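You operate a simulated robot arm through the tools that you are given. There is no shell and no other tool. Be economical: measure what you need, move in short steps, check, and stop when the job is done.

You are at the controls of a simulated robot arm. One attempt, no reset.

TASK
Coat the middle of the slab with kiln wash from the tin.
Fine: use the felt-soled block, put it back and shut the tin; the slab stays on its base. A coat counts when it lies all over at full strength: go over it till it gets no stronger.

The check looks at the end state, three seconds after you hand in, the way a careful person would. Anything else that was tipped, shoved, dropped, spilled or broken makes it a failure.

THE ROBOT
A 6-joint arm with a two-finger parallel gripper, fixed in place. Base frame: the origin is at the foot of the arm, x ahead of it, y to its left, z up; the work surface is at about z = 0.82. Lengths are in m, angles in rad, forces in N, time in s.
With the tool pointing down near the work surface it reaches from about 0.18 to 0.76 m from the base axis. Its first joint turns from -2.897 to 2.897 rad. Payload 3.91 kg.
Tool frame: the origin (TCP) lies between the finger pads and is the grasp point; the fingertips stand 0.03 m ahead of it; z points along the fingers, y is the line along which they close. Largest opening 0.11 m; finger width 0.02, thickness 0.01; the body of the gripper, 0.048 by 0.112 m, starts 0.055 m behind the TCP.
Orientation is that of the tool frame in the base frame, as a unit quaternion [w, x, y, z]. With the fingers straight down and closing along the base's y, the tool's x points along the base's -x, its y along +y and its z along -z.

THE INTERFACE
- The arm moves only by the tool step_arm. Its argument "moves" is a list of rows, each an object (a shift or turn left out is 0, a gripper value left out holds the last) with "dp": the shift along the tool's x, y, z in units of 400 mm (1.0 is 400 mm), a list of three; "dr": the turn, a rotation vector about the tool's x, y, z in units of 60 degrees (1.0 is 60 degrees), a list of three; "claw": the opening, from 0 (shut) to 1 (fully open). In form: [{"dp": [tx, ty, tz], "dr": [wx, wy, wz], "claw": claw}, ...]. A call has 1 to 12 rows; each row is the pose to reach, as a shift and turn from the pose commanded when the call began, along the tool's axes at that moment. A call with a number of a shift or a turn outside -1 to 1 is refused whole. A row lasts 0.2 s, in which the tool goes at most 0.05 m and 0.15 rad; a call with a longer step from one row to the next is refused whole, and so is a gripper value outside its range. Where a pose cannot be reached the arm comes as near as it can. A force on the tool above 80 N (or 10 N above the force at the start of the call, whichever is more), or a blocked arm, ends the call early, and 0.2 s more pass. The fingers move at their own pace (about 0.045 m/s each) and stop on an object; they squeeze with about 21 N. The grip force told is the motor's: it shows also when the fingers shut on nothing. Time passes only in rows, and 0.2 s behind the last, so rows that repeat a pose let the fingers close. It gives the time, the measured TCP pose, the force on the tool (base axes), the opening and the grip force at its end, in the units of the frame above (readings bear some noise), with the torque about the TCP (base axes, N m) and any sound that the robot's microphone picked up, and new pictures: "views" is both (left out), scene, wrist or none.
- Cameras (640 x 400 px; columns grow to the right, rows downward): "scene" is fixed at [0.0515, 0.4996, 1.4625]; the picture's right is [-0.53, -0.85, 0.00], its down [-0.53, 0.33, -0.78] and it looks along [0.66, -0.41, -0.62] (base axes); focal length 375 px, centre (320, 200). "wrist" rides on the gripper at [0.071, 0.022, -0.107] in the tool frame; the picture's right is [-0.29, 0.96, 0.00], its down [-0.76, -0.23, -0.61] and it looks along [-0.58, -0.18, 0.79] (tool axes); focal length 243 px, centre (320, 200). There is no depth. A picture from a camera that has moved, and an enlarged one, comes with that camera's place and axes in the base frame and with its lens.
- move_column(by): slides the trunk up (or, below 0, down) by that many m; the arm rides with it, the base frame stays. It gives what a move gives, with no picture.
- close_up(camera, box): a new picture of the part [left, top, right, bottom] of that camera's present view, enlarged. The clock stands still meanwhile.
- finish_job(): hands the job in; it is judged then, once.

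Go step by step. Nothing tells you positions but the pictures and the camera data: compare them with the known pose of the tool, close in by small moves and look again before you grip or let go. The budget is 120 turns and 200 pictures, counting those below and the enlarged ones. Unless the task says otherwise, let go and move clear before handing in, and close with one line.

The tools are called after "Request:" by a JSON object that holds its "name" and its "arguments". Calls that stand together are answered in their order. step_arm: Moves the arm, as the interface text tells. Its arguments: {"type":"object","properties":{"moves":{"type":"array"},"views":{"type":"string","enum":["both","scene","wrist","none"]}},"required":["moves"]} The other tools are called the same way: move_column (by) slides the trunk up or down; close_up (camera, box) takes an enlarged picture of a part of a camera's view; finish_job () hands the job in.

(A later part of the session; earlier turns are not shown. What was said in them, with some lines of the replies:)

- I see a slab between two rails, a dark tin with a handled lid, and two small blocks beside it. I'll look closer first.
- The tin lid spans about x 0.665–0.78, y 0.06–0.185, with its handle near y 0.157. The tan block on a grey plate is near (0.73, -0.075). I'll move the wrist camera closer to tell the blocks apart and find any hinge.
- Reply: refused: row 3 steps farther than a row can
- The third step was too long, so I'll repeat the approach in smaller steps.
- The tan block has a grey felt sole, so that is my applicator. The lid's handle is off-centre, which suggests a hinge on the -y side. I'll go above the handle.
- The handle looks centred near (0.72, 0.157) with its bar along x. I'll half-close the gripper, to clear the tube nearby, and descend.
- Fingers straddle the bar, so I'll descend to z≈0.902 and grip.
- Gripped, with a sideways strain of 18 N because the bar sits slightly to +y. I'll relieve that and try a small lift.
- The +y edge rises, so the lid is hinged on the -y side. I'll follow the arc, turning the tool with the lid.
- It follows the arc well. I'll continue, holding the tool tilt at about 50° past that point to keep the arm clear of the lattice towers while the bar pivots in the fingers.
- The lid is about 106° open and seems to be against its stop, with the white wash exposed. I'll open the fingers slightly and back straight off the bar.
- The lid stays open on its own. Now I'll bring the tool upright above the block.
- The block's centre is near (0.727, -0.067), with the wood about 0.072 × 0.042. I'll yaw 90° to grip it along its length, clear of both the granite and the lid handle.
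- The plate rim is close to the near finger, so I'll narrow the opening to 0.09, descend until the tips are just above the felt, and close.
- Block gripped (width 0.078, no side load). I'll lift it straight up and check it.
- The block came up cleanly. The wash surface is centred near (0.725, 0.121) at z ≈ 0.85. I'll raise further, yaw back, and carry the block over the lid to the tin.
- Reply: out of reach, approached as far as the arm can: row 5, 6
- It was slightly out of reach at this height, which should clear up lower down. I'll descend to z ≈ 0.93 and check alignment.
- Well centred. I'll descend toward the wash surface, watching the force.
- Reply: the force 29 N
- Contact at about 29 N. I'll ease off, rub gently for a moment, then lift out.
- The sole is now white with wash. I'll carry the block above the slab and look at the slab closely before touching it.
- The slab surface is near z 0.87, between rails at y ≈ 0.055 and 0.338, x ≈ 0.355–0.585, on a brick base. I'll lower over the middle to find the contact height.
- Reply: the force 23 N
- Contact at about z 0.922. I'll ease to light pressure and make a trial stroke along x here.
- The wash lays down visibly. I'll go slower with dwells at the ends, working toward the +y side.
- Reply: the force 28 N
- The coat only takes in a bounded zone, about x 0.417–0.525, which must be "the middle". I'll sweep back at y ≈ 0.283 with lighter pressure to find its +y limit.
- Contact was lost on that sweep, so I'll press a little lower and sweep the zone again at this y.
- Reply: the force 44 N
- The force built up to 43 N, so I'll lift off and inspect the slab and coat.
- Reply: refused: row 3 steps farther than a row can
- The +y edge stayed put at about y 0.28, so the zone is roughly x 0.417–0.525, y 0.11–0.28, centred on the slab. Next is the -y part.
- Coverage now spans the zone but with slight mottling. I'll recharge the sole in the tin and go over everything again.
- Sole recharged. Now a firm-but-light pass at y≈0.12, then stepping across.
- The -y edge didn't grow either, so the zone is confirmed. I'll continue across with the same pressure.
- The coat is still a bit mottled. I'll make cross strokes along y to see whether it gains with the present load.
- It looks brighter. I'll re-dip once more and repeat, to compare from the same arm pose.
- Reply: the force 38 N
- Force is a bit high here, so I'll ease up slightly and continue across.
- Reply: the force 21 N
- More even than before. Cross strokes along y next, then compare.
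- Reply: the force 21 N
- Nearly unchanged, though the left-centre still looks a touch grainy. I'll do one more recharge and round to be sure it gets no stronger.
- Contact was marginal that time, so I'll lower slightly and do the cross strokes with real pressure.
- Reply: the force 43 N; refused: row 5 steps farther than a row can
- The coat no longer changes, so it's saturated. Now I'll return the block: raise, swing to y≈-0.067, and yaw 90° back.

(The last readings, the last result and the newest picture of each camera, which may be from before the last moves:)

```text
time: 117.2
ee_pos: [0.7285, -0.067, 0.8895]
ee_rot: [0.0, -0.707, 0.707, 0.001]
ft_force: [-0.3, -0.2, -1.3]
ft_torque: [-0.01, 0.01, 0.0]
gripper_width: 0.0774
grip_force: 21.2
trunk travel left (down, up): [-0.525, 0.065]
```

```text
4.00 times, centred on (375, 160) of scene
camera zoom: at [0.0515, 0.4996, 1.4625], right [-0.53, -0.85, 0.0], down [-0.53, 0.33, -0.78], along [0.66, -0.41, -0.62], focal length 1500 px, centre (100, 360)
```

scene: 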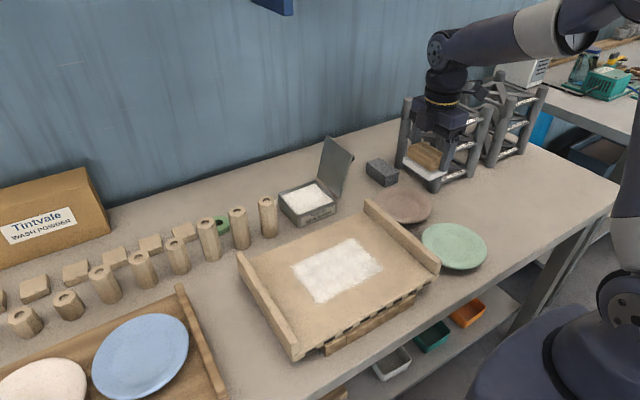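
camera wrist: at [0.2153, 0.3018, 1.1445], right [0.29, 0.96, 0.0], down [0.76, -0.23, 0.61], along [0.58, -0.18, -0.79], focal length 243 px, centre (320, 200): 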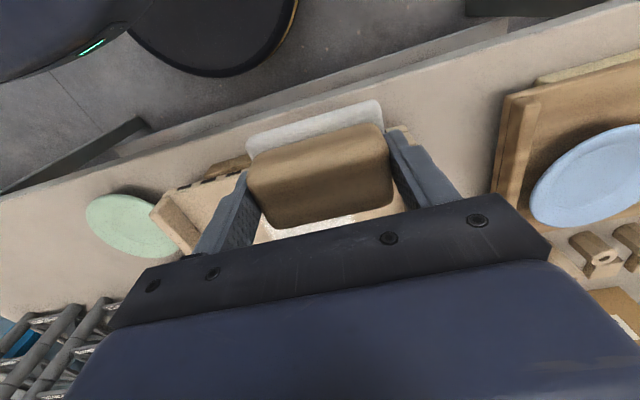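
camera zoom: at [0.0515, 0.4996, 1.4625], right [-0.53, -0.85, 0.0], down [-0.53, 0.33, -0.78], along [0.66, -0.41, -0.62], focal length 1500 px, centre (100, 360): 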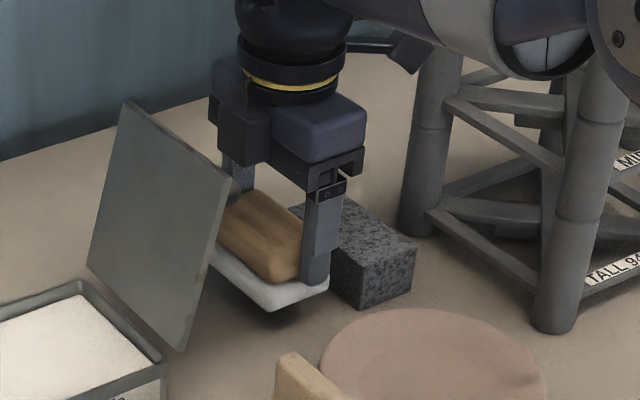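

Request:
{"name": "step_arm", "arguments": {"moves": [{"dp": [0, 0, 0.03]}, {"dp": [0, 0, 0.05]}, {"dp": [0, 0, 0.058]}, {"dp": [0, 0, 0.062]}], "views": "none"}}

Request:
{"name": "close_up", "arguments": {"camera": "scene", "box": [320, 110, 430, 210]}}

```text
time: 118.2
ee_pos: [0.727, -0.0671, 0.8649]
ee_rot: [0.0, 0.707, -0.707, 0.0]
ft_force: [-1.3, 0.1, -0.1]
ft_torque: [0.03, 0.07, 0.01]
gripper_width: 0.0775
grip_force: 21.0
trunk travel left (down, up): [-0.525, 0.065]
```

```text
4.00 times, centred on (375, 160) of scene
camera zoom: at [0.0515, 0.4996, 1.4625], right [-0.53, -0.85, 0.0], down [-0.53, 0.33, -0.78], along [0.66, -0.41, -0.62], focal length 1500 px, centre (100, 360)
```

zoom: 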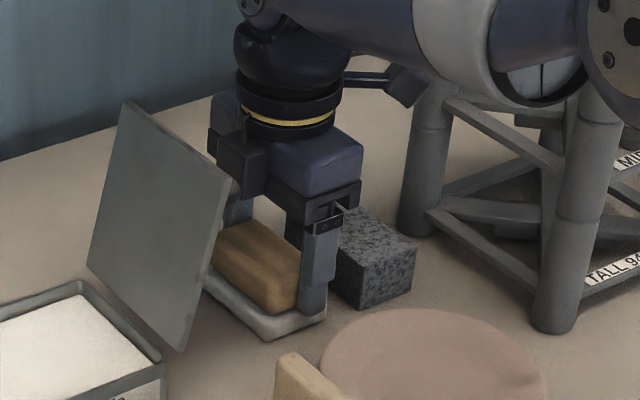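

It sits about 5 mm to +y of its original spot. I'll nudge it over and set it down until it touches.

Request:
{"name": "step_arm", "arguments": {"moves": [{"dp": [0, 0, -0.015]}, {"dp": [0.014, -0.006, -0.015]}, {"dp": [0.014, -0.006, 0]}, {"dp": [0.014, -0.006, 0.004]}, {"dp": [0.014, -0.006, 0.007]}], "views": "none"}}

Request:
{"name": "close_up", "arguments": {"camera": "scene", "box": [320, 110, 430, 210]}}

```text
time: 119.4
ee_pos: [0.7296, -0.0722, 0.8664]
ee_rot: [-0.001, 0.707, -0.707, 0.0]
ft_force: [-2.6, 1.0, 15.6]
ft_torque: [0.27, 0.82, 0.02]
gripper_width: 0.0776
grip_force: 21.0
trunk travel left (down, up): [-0.525, 0.065]
```

```text
4.00 times, centred on (375, 160) of scene
camera zoom: at [0.0515, 0.4996, 1.4625], right [-0.53, -0.85, 0.0], down [-0.53, 0.33, -0.78], along [0.66, -0.41, -0.62], focal length 1500 px, centre (100, 360)
```

zoom: 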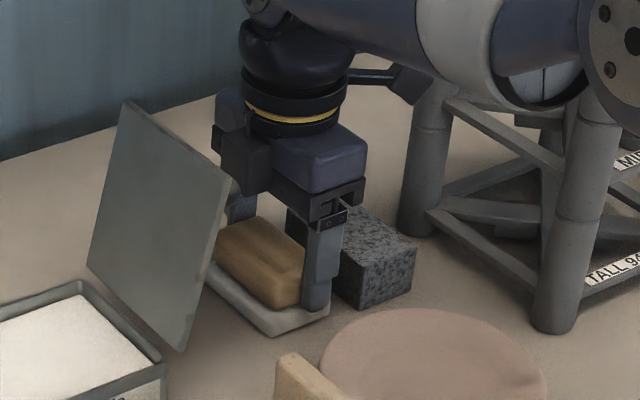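

The block is down. I'll release it and rise clear.

Request:
{"name": "step_arm", "arguments": {"moves": [{"dp": [0, 0, -0.004]}, {"dp": [0, 0, -0.004], "claw": 0.8}, {"dp": [0, 0, -0.004], "claw": 0.8}, {"dp": [0, 0, -0.01], "claw": 0.8}, {"dp": [0, 0, -0.05]}, {"dp": [0, 0, -0.15]}, {"dp": [0, 0, -0.25]}, {"dp": [0, 0, -0.35]}, {"dp": [0, 0, -0.4]}, {"dp": [0, 0, -0.4]}], "views": "none"}}

Request:
{"name": "close_up", "arguments": {"camera": "scene", "box": [250, 110, 430, 230]}}

```text
time: 121.6
ee_pos: [0.7295, -0.0729, 1.0242]
ee_rot: [0.001, 0.707, -0.707, 0.0]
ft_force: [-0.2, 0.6, -0.5]
ft_torque: [0.0, 0.0, 0.01]
gripper_width: 0.0879
grip_force: 0.1
trunk travel left (down, up): [-0.525, 0.065]
```

```text
3.33 times, centred on (340, 170) of scene
camera zoom: at [0.0515, 0.4996, 1.4625], right [-0.53, -0.85, 0.0], down [-0.53, 0.33, -0.78], along [0.66, -0.41, -0.62], focal length 1250 px, centre (253, 300)
```

zoom: 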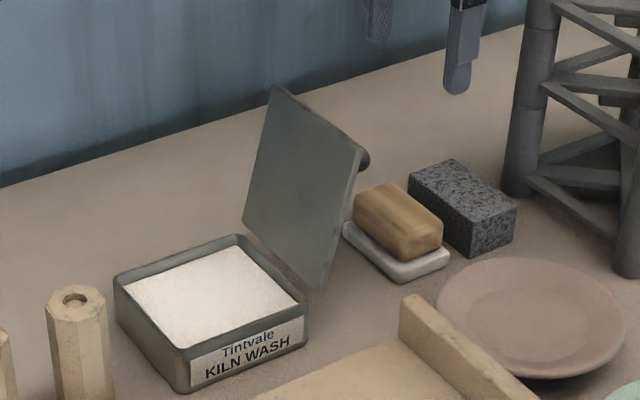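

The block is back in place. Now I'll yaw back and tilt the tool to re-grip the lid handle as I left it.

Request:
{"name": "step_arm", "arguments": {"moves": [{"dp": [0, 0, -0.01], "dr": [0, 0, 0.136]}, {"dp": [0, 0, -0.02], "dr": [0, 0, 0.272]}, {"dp": [0, 0, -0.03], "dr": [0, 0, 0.408]}, {"dp": [0, 0, -0.035], "dr": [0, 0, 0.544]}, {"dp": [0, 0, -0.035], "dr": [0, 0, 0.68]}, {"dp": [0, 0, -0.035], "dr": [0, 0, 0.816]}, {"dp": [0, 0, -0.035], "dr": [0, 0, 0.95], "claw": 0.19}], "views": "none"}}

Request:
{"name": "step_arm", "arguments": {"moves": [{"dr": [0, 0, 0.136], "claw": 0.22}, {"dr": [0, 0, 0.272]}, {"dr": [0, 0, 0.41]}, {"dr": [0, 0, 0.55]}, {"dr": [0, 0, 0.55]}], "views": "none"}}

Request:
{"name": "step_arm", "arguments": {"moves": [{"dp": [0.01, 0.005, 0], "dr": [-0.1385, 0, 0]}, {"dp": [0.018, 0.01, 0.01], "dr": [-0.277, 0, 0]}, {"dp": [0.018, 0.015, 0.02], "dr": [-0.4155, 0, 0]}, {"dp": [0.018, 0.02, 0.04], "dr": [-0.554, 0, 0]}, {"dp": [0.018, 0.023, 0.06], "dr": [-0.6925, 0, 0]}, {"dp": [0.018, 0.023, 0.0745], "dr": [-0.8308, 0, 0]}, {"dp": [0.018, 0.023, 0.0745], "dr": [-0.8308, 0, 0]}], "views": "both"}}

```text
time: 123.2
ee_pos: [0.73, -0.0715, 1.0373]
ee_rot: [0.0, -0.283, 0.959, -0.001]
ft_force: [-0.3, 0.1, 1.3]
ft_torque: [0.02, 0.02, 0.0]
gripper_width: 0.0535
grip_force: 0.0
trunk travel left (down, up): [-0.525, 0.065]
```

```text
time: 124.4
ee_pos: [0.7299, -0.0709, 1.0375]
ee_rot: [0.0, -0.001, 1.0, 0.0]
ft_force: [0.4, -0.2, -0.4]
ft_torque: [0.0, 0.01, -0.02]
gripper_width: 0.0243
grip_force: 0.1
trunk travel left (down, up): [-0.525, 0.065]
```

```text
time: 126.0
ee_pos: [0.7213, -0.0637, 1.0085]
ee_rot: [0.002, 0.001, 0.907, 0.422]
ft_force: [-0.7, -0.3, 0.0]
ft_torque: [0.0, -0.03, 0.02]
gripper_width: 0.0241
grip_force: 0.1
trunk travel left (down, up): [-0.525, 0.065]
camera wrist: at [0.65, -0.1323, 1.093], right [0.29, 0.62, 0.73], down [0.76, -0.61, 0.22], along [0.58, 0.49, -0.64], focal length 243 px, centre (320, 200)
```

scene: 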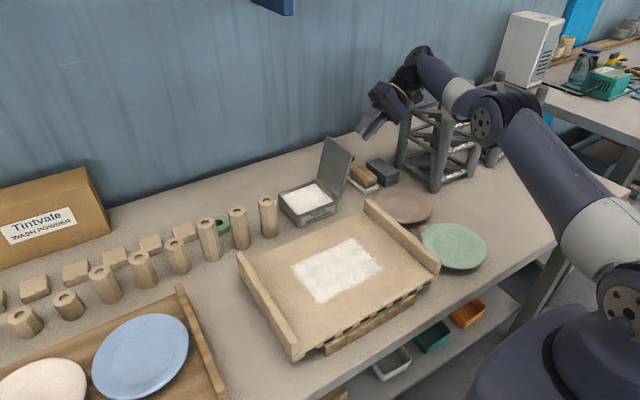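
wrist: 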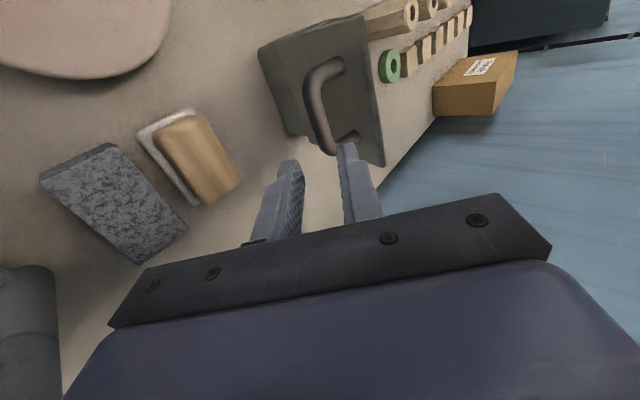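

Same pose as my earlier retreat. I'll advance along the fingers onto the bar and grip it.

Request:
{"name": "step_arm", "arguments": {"moves": [{"dp": [0, 0, 0.05], "claw": 0.175}, {"dp": [0, 0, 0.1], "claw": 0.175}, {"dp": [0, 0, 0.14], "claw": 0.175}, {"dp": [0, 0, 0.17], "claw": 0.175}, {"dp": [0, 0, 0.19], "claw": 0.175}, {"dp": [0, 0, 0.19], "claw": 0.175}], "views": "wrist"}}

Request:
{"name": "close_up", "arguments": {"camera": "scene", "box": [270, 80, 430, 230]}}

```text
time: 127.4
ee_pos: [0.7223, -0.0058, 0.9585]
ee_rot: [0.0, -0.001, 0.907, 0.421]
ft_force: [1.0, -0.2, 0.1]
ft_torque: [-0.03, 0.02, -0.02]
gripper_width: 0.0192
grip_force: 0.0
trunk travel left (down, up): [-0.525, 0.065]
camera wrist: at [0.6513, -0.074, 1.0439], right [0.29, 0.62, 0.73], down [0.76, -0.61, 0.22], along [0.58, 0.49, -0.65], focal length 243 px, centre (320, 200)
```

wrist: 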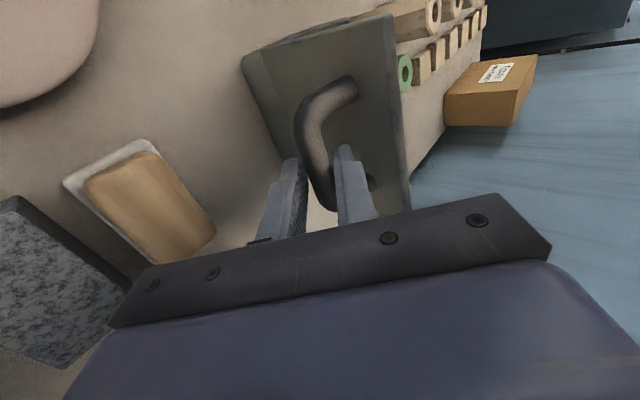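

```text
2.67 times, centred on (350, 155) of scene
camera zoom: at [0.0515, 0.4996, 1.4625], right [-0.53, -0.85, 0.0], down [-0.53, 0.33, -0.78], along [0.66, -0.41, -0.62], focal length 1000 px, centre (240, 320)
```

zoom: 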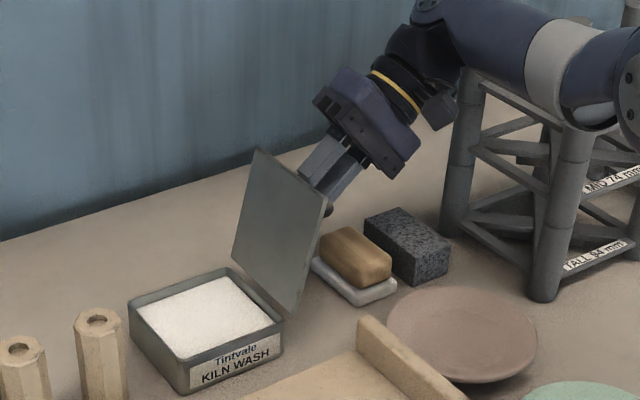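

The bar is between the fingers. I'll grip it and swing the lid back along the reverse arc.

Request:
{"name": "step_arm", "arguments": {"moves": [{"claw": 0.0}, {"claw": 0.0}, {"claw": 0.0}, {"dp": [0, 0.0359, 0.0135], "claw": 0.0}, {"dp": [0, 0.0649, 0.0293], "claw": 0.0}, {"dp": [0, 0.09, 0.0474], "claw": 0.0}, {"dp": [0, 0.1179, 0.0739], "claw": 0.0}, {"dp": [0, 0.1179, 0.0739], "claw": 0.0}], "views": "none"}}

Request:
{"name": "close_up", "arguments": {"camera": "scene", "box": [270, 80, 430, 230]}}

```text
time: 129.2
ee_pos: [0.7221, 0.0473, 0.9774]
ee_rot: [0.0, -0.001, 0.906, 0.422]
ft_force: [5.7, -0.3, 2.4]
ft_torque: [-0.04, -0.03, 0.56]
gripper_width: 0.0134
grip_force: 45.3
trunk travel left (down, up): [-0.525, 0.065]
```

```text
2.67 times, centred on (350, 155) of scene
camera zoom: at [0.0515, 0.4996, 1.4625], right [-0.53, -0.85, 0.0], down [-0.53, 0.33, -0.78], along [0.66, -0.41, -0.62], focal length 1000 px, centre (240, 320)
```

zoom: 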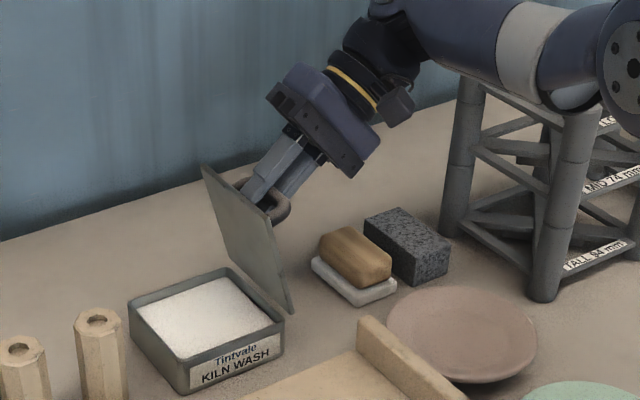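

Request:
{"name": "step_arm", "arguments": {"moves": [{"dp": [0, 0.0223, 0.0283]}, {"dp": [0, 0.0404, 0.0595]}, {"dp": [0, 0.0547, 0.0951]}, {"dp": [0, 0.0684, 0.1303], "dr": [0.1337, 0, 0]}, {"dp": [0, 0.0768, 0.1674], "dr": [0.2674, 0, 0]}, {"dp": [0, 0.0802, 0.2051], "dr": [0.401, 0, 0]}, {"dp": [0, 0.078, 0.2456], "dr": [0.544, 0, 0]}, {"dp": [0, 0.078, 0.2456], "dr": [0.544, 0, 0]}], "views": "none"}}

Request:
{"name": "close_up", "arguments": {"camera": "scene", "box": [250, 100, 410, 240]}}

```text
time: 131.0
ee_pos: [0.7215, 0.1423, 0.9379]
ee_rot: [0.001, -0.001, 0.989, 0.149]
ft_force: [2.0, 9.1, 3.0]
ft_torque: [0.28, -0.24, -0.1]
gripper_width: 0.0137
grip_force: 44.9
trunk travel left (down, up): [-0.525, 0.065]
```

```text
2.86 times, centred on (330, 170) of scene
camera zoom: at [0.0515, 0.4996, 1.4625], right [-0.53, -0.85, 0.0], down [-0.53, 0.33, -0.78], along [0.66, -0.41, -0.62], focal length 1071 px, centre (291, 286)
```

zoom: 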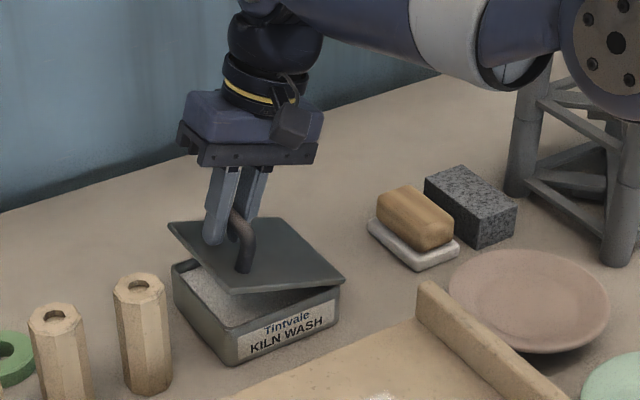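

Request:
{"name": "step_arm", "arguments": {"moves": [{"dp": [0, 0.008, 0.019], "dr": [0.0715, 0, 0]}, {"dp": [0, 0.0144, 0.038], "dr": [0.143, 0, 0]}, {"dp": [0, 0.018, 0.06], "dr": [0.215, 0, 0]}, {"dp": [0, 0.0202, 0.077], "dr": [0.2865, 0, 0]}, {"dp": [0, 0.0202, 0.085], "dr": [0.2865, 0, 0]}, {"dp": [0, 0.0202, 0.085], "dr": [0.2865, 0, 0]}], "views": "none"}}

Request:
{"name": "close_up", "arguments": {"camera": "scene", "box": [260, 150, 350, 230]}}

```text
time: 132.4
ee_pos: [0.7227, 0.1608, 0.9087]
ee_rot: [0.001, 0.001, 1.0, 0.0]
ft_force: [7.0, 1.6, 17.7]
ft_torque: [-0.08, 1.03, 0.03]
gripper_width: 0.0137
grip_force: 45.5
trunk travel left (down, up): [-0.525, 0.065]
```

```text
5.00 times, centred on (305, 190) of scene
camera zoom: at [0.0515, 0.4996, 1.4625], right [-0.53, -0.85, 0.0], down [-0.53, 0.33, -0.78], along [0.66, -0.41, -0.62], focal length 1875 px, centre (395, 250)
```

zoom: 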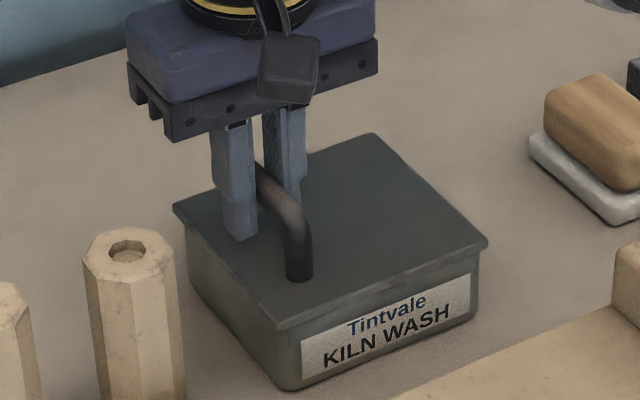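

The tin is shut, matching the first picture. I'll release the handle, rise and check everything.

Request:
{"name": "step_arm", "arguments": {"moves": [{"claw": 0.35}, {"claw": 0.35}, {"claw": 0.35}, {"dp": [0, 0, -0.05]}, {"dp": [0, 0, -0.15]}, {"dp": [0, 0, -0.25]}, {"dp": [0, 0, -0.35]}, {"dp": [0, 0, -0.35]}], "views": "none"}}

Request:
{"name": "step_arm", "arguments": {"moves": [{"dp": [0.08, -0.07, -0.03]}, {"dp": [0.16, -0.14, -0.06]}, {"dp": [0.24, -0.21, -0.09]}, {"dp": [0.32, -0.28, -0.12]}, {"dp": [0.4, -0.35, -0.15]}, {"dp": [0.48, -0.42, -0.18]}, {"dp": [0.56, -0.49, -0.2]}, {"dp": [0.56, -0.49, -0.2]}], "views": "scene"}}

Request:
{"name": "close_up", "arguments": {"camera": "scene", "box": [250, 140, 450, 300]}}

```text
time: 134.2
ee_pos: [0.7195, 0.1611, 1.0486]
ee_rot: [-0.001, 0.0, 1.0, 0.001]
ft_force: [-1.1, 0.0, 0.6]
ft_torque: [0.02, 0.02, 0.01]
gripper_width: 0.0385
grip_force: 0.0
trunk travel left (down, up): [-0.525, 0.065]
```

```text
time: 136.0
ee_pos: [0.4986, -0.036, 1.1302]
ee_rot: [-0.001, -0.001, 1.0, 0.0]
ft_force: [-0.5, -0.6, 0.3]
ft_torque: [0.01, -0.03, -0.01]
gripper_width: 0.0386
grip_force: 0.0
trunk travel left (down, up): [-0.525, 0.065]
```

scene: 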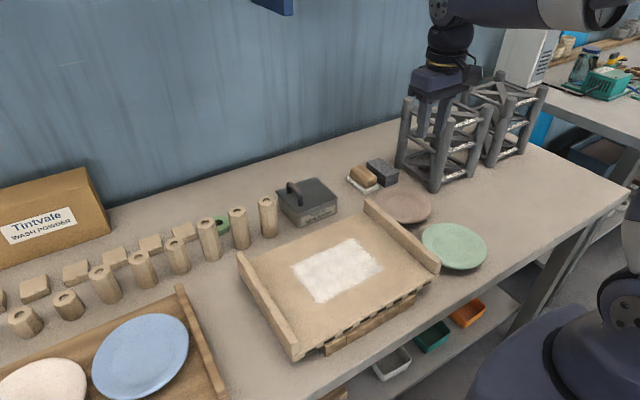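

```text
2.50 times, centred on (350, 220) of scene
camera zoom: at [0.0515, 0.4996, 1.4625], right [-0.53, -0.85, 0.0], down [-0.53, 0.33, -0.78], along [0.66, -0.41, -0.62], focal length 937 px, centre (245, 150)
```

zoom: 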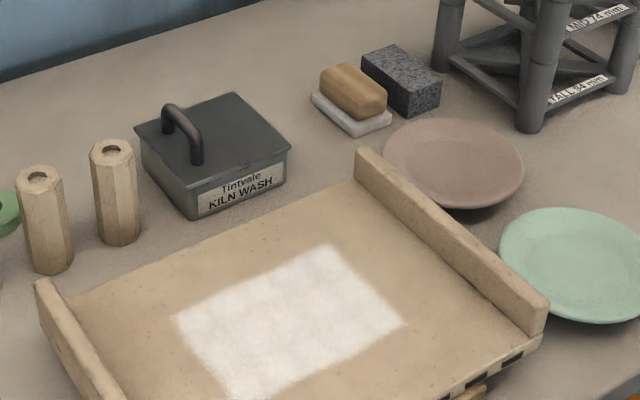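

Request:
{"name": "close_up", "arguments": {"camera": "scene", "box": [280, 225, 390, 310]}}

```text
4.71 times, centred on (335, 268) of scene
camera zoom: at [0.0515, 0.4996, 1.4625], right [-0.53, -0.85, 0.0], down [-0.53, 0.33, -0.78], along [0.66, -0.41, -0.62], focal length 1764 px, centre (249, -118)
```

zoom: 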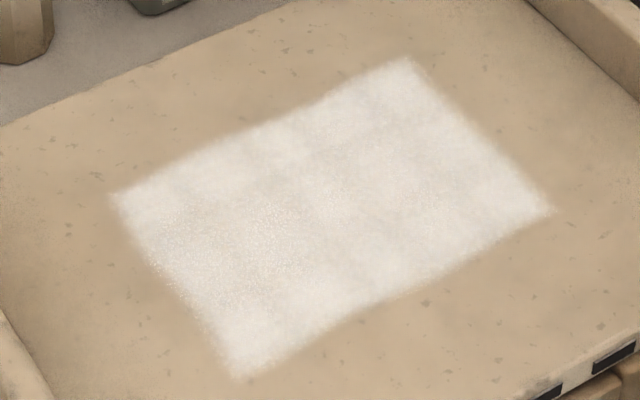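

The coat is even over the whole zone and stopped changing between the last two rounds. The tin is shut, the block is back, and nothing else has moved, so I'll hand in.

Request:
{"name": "finish_job", "arguments": {}}

```text
The job is handed in.
```

I coated the middle of the slab with kiln wash and went over it until it looked no stronger. The felt-soled block is back within a few millimetres of its old spot, the tin is shut, and the slab is still on its base.
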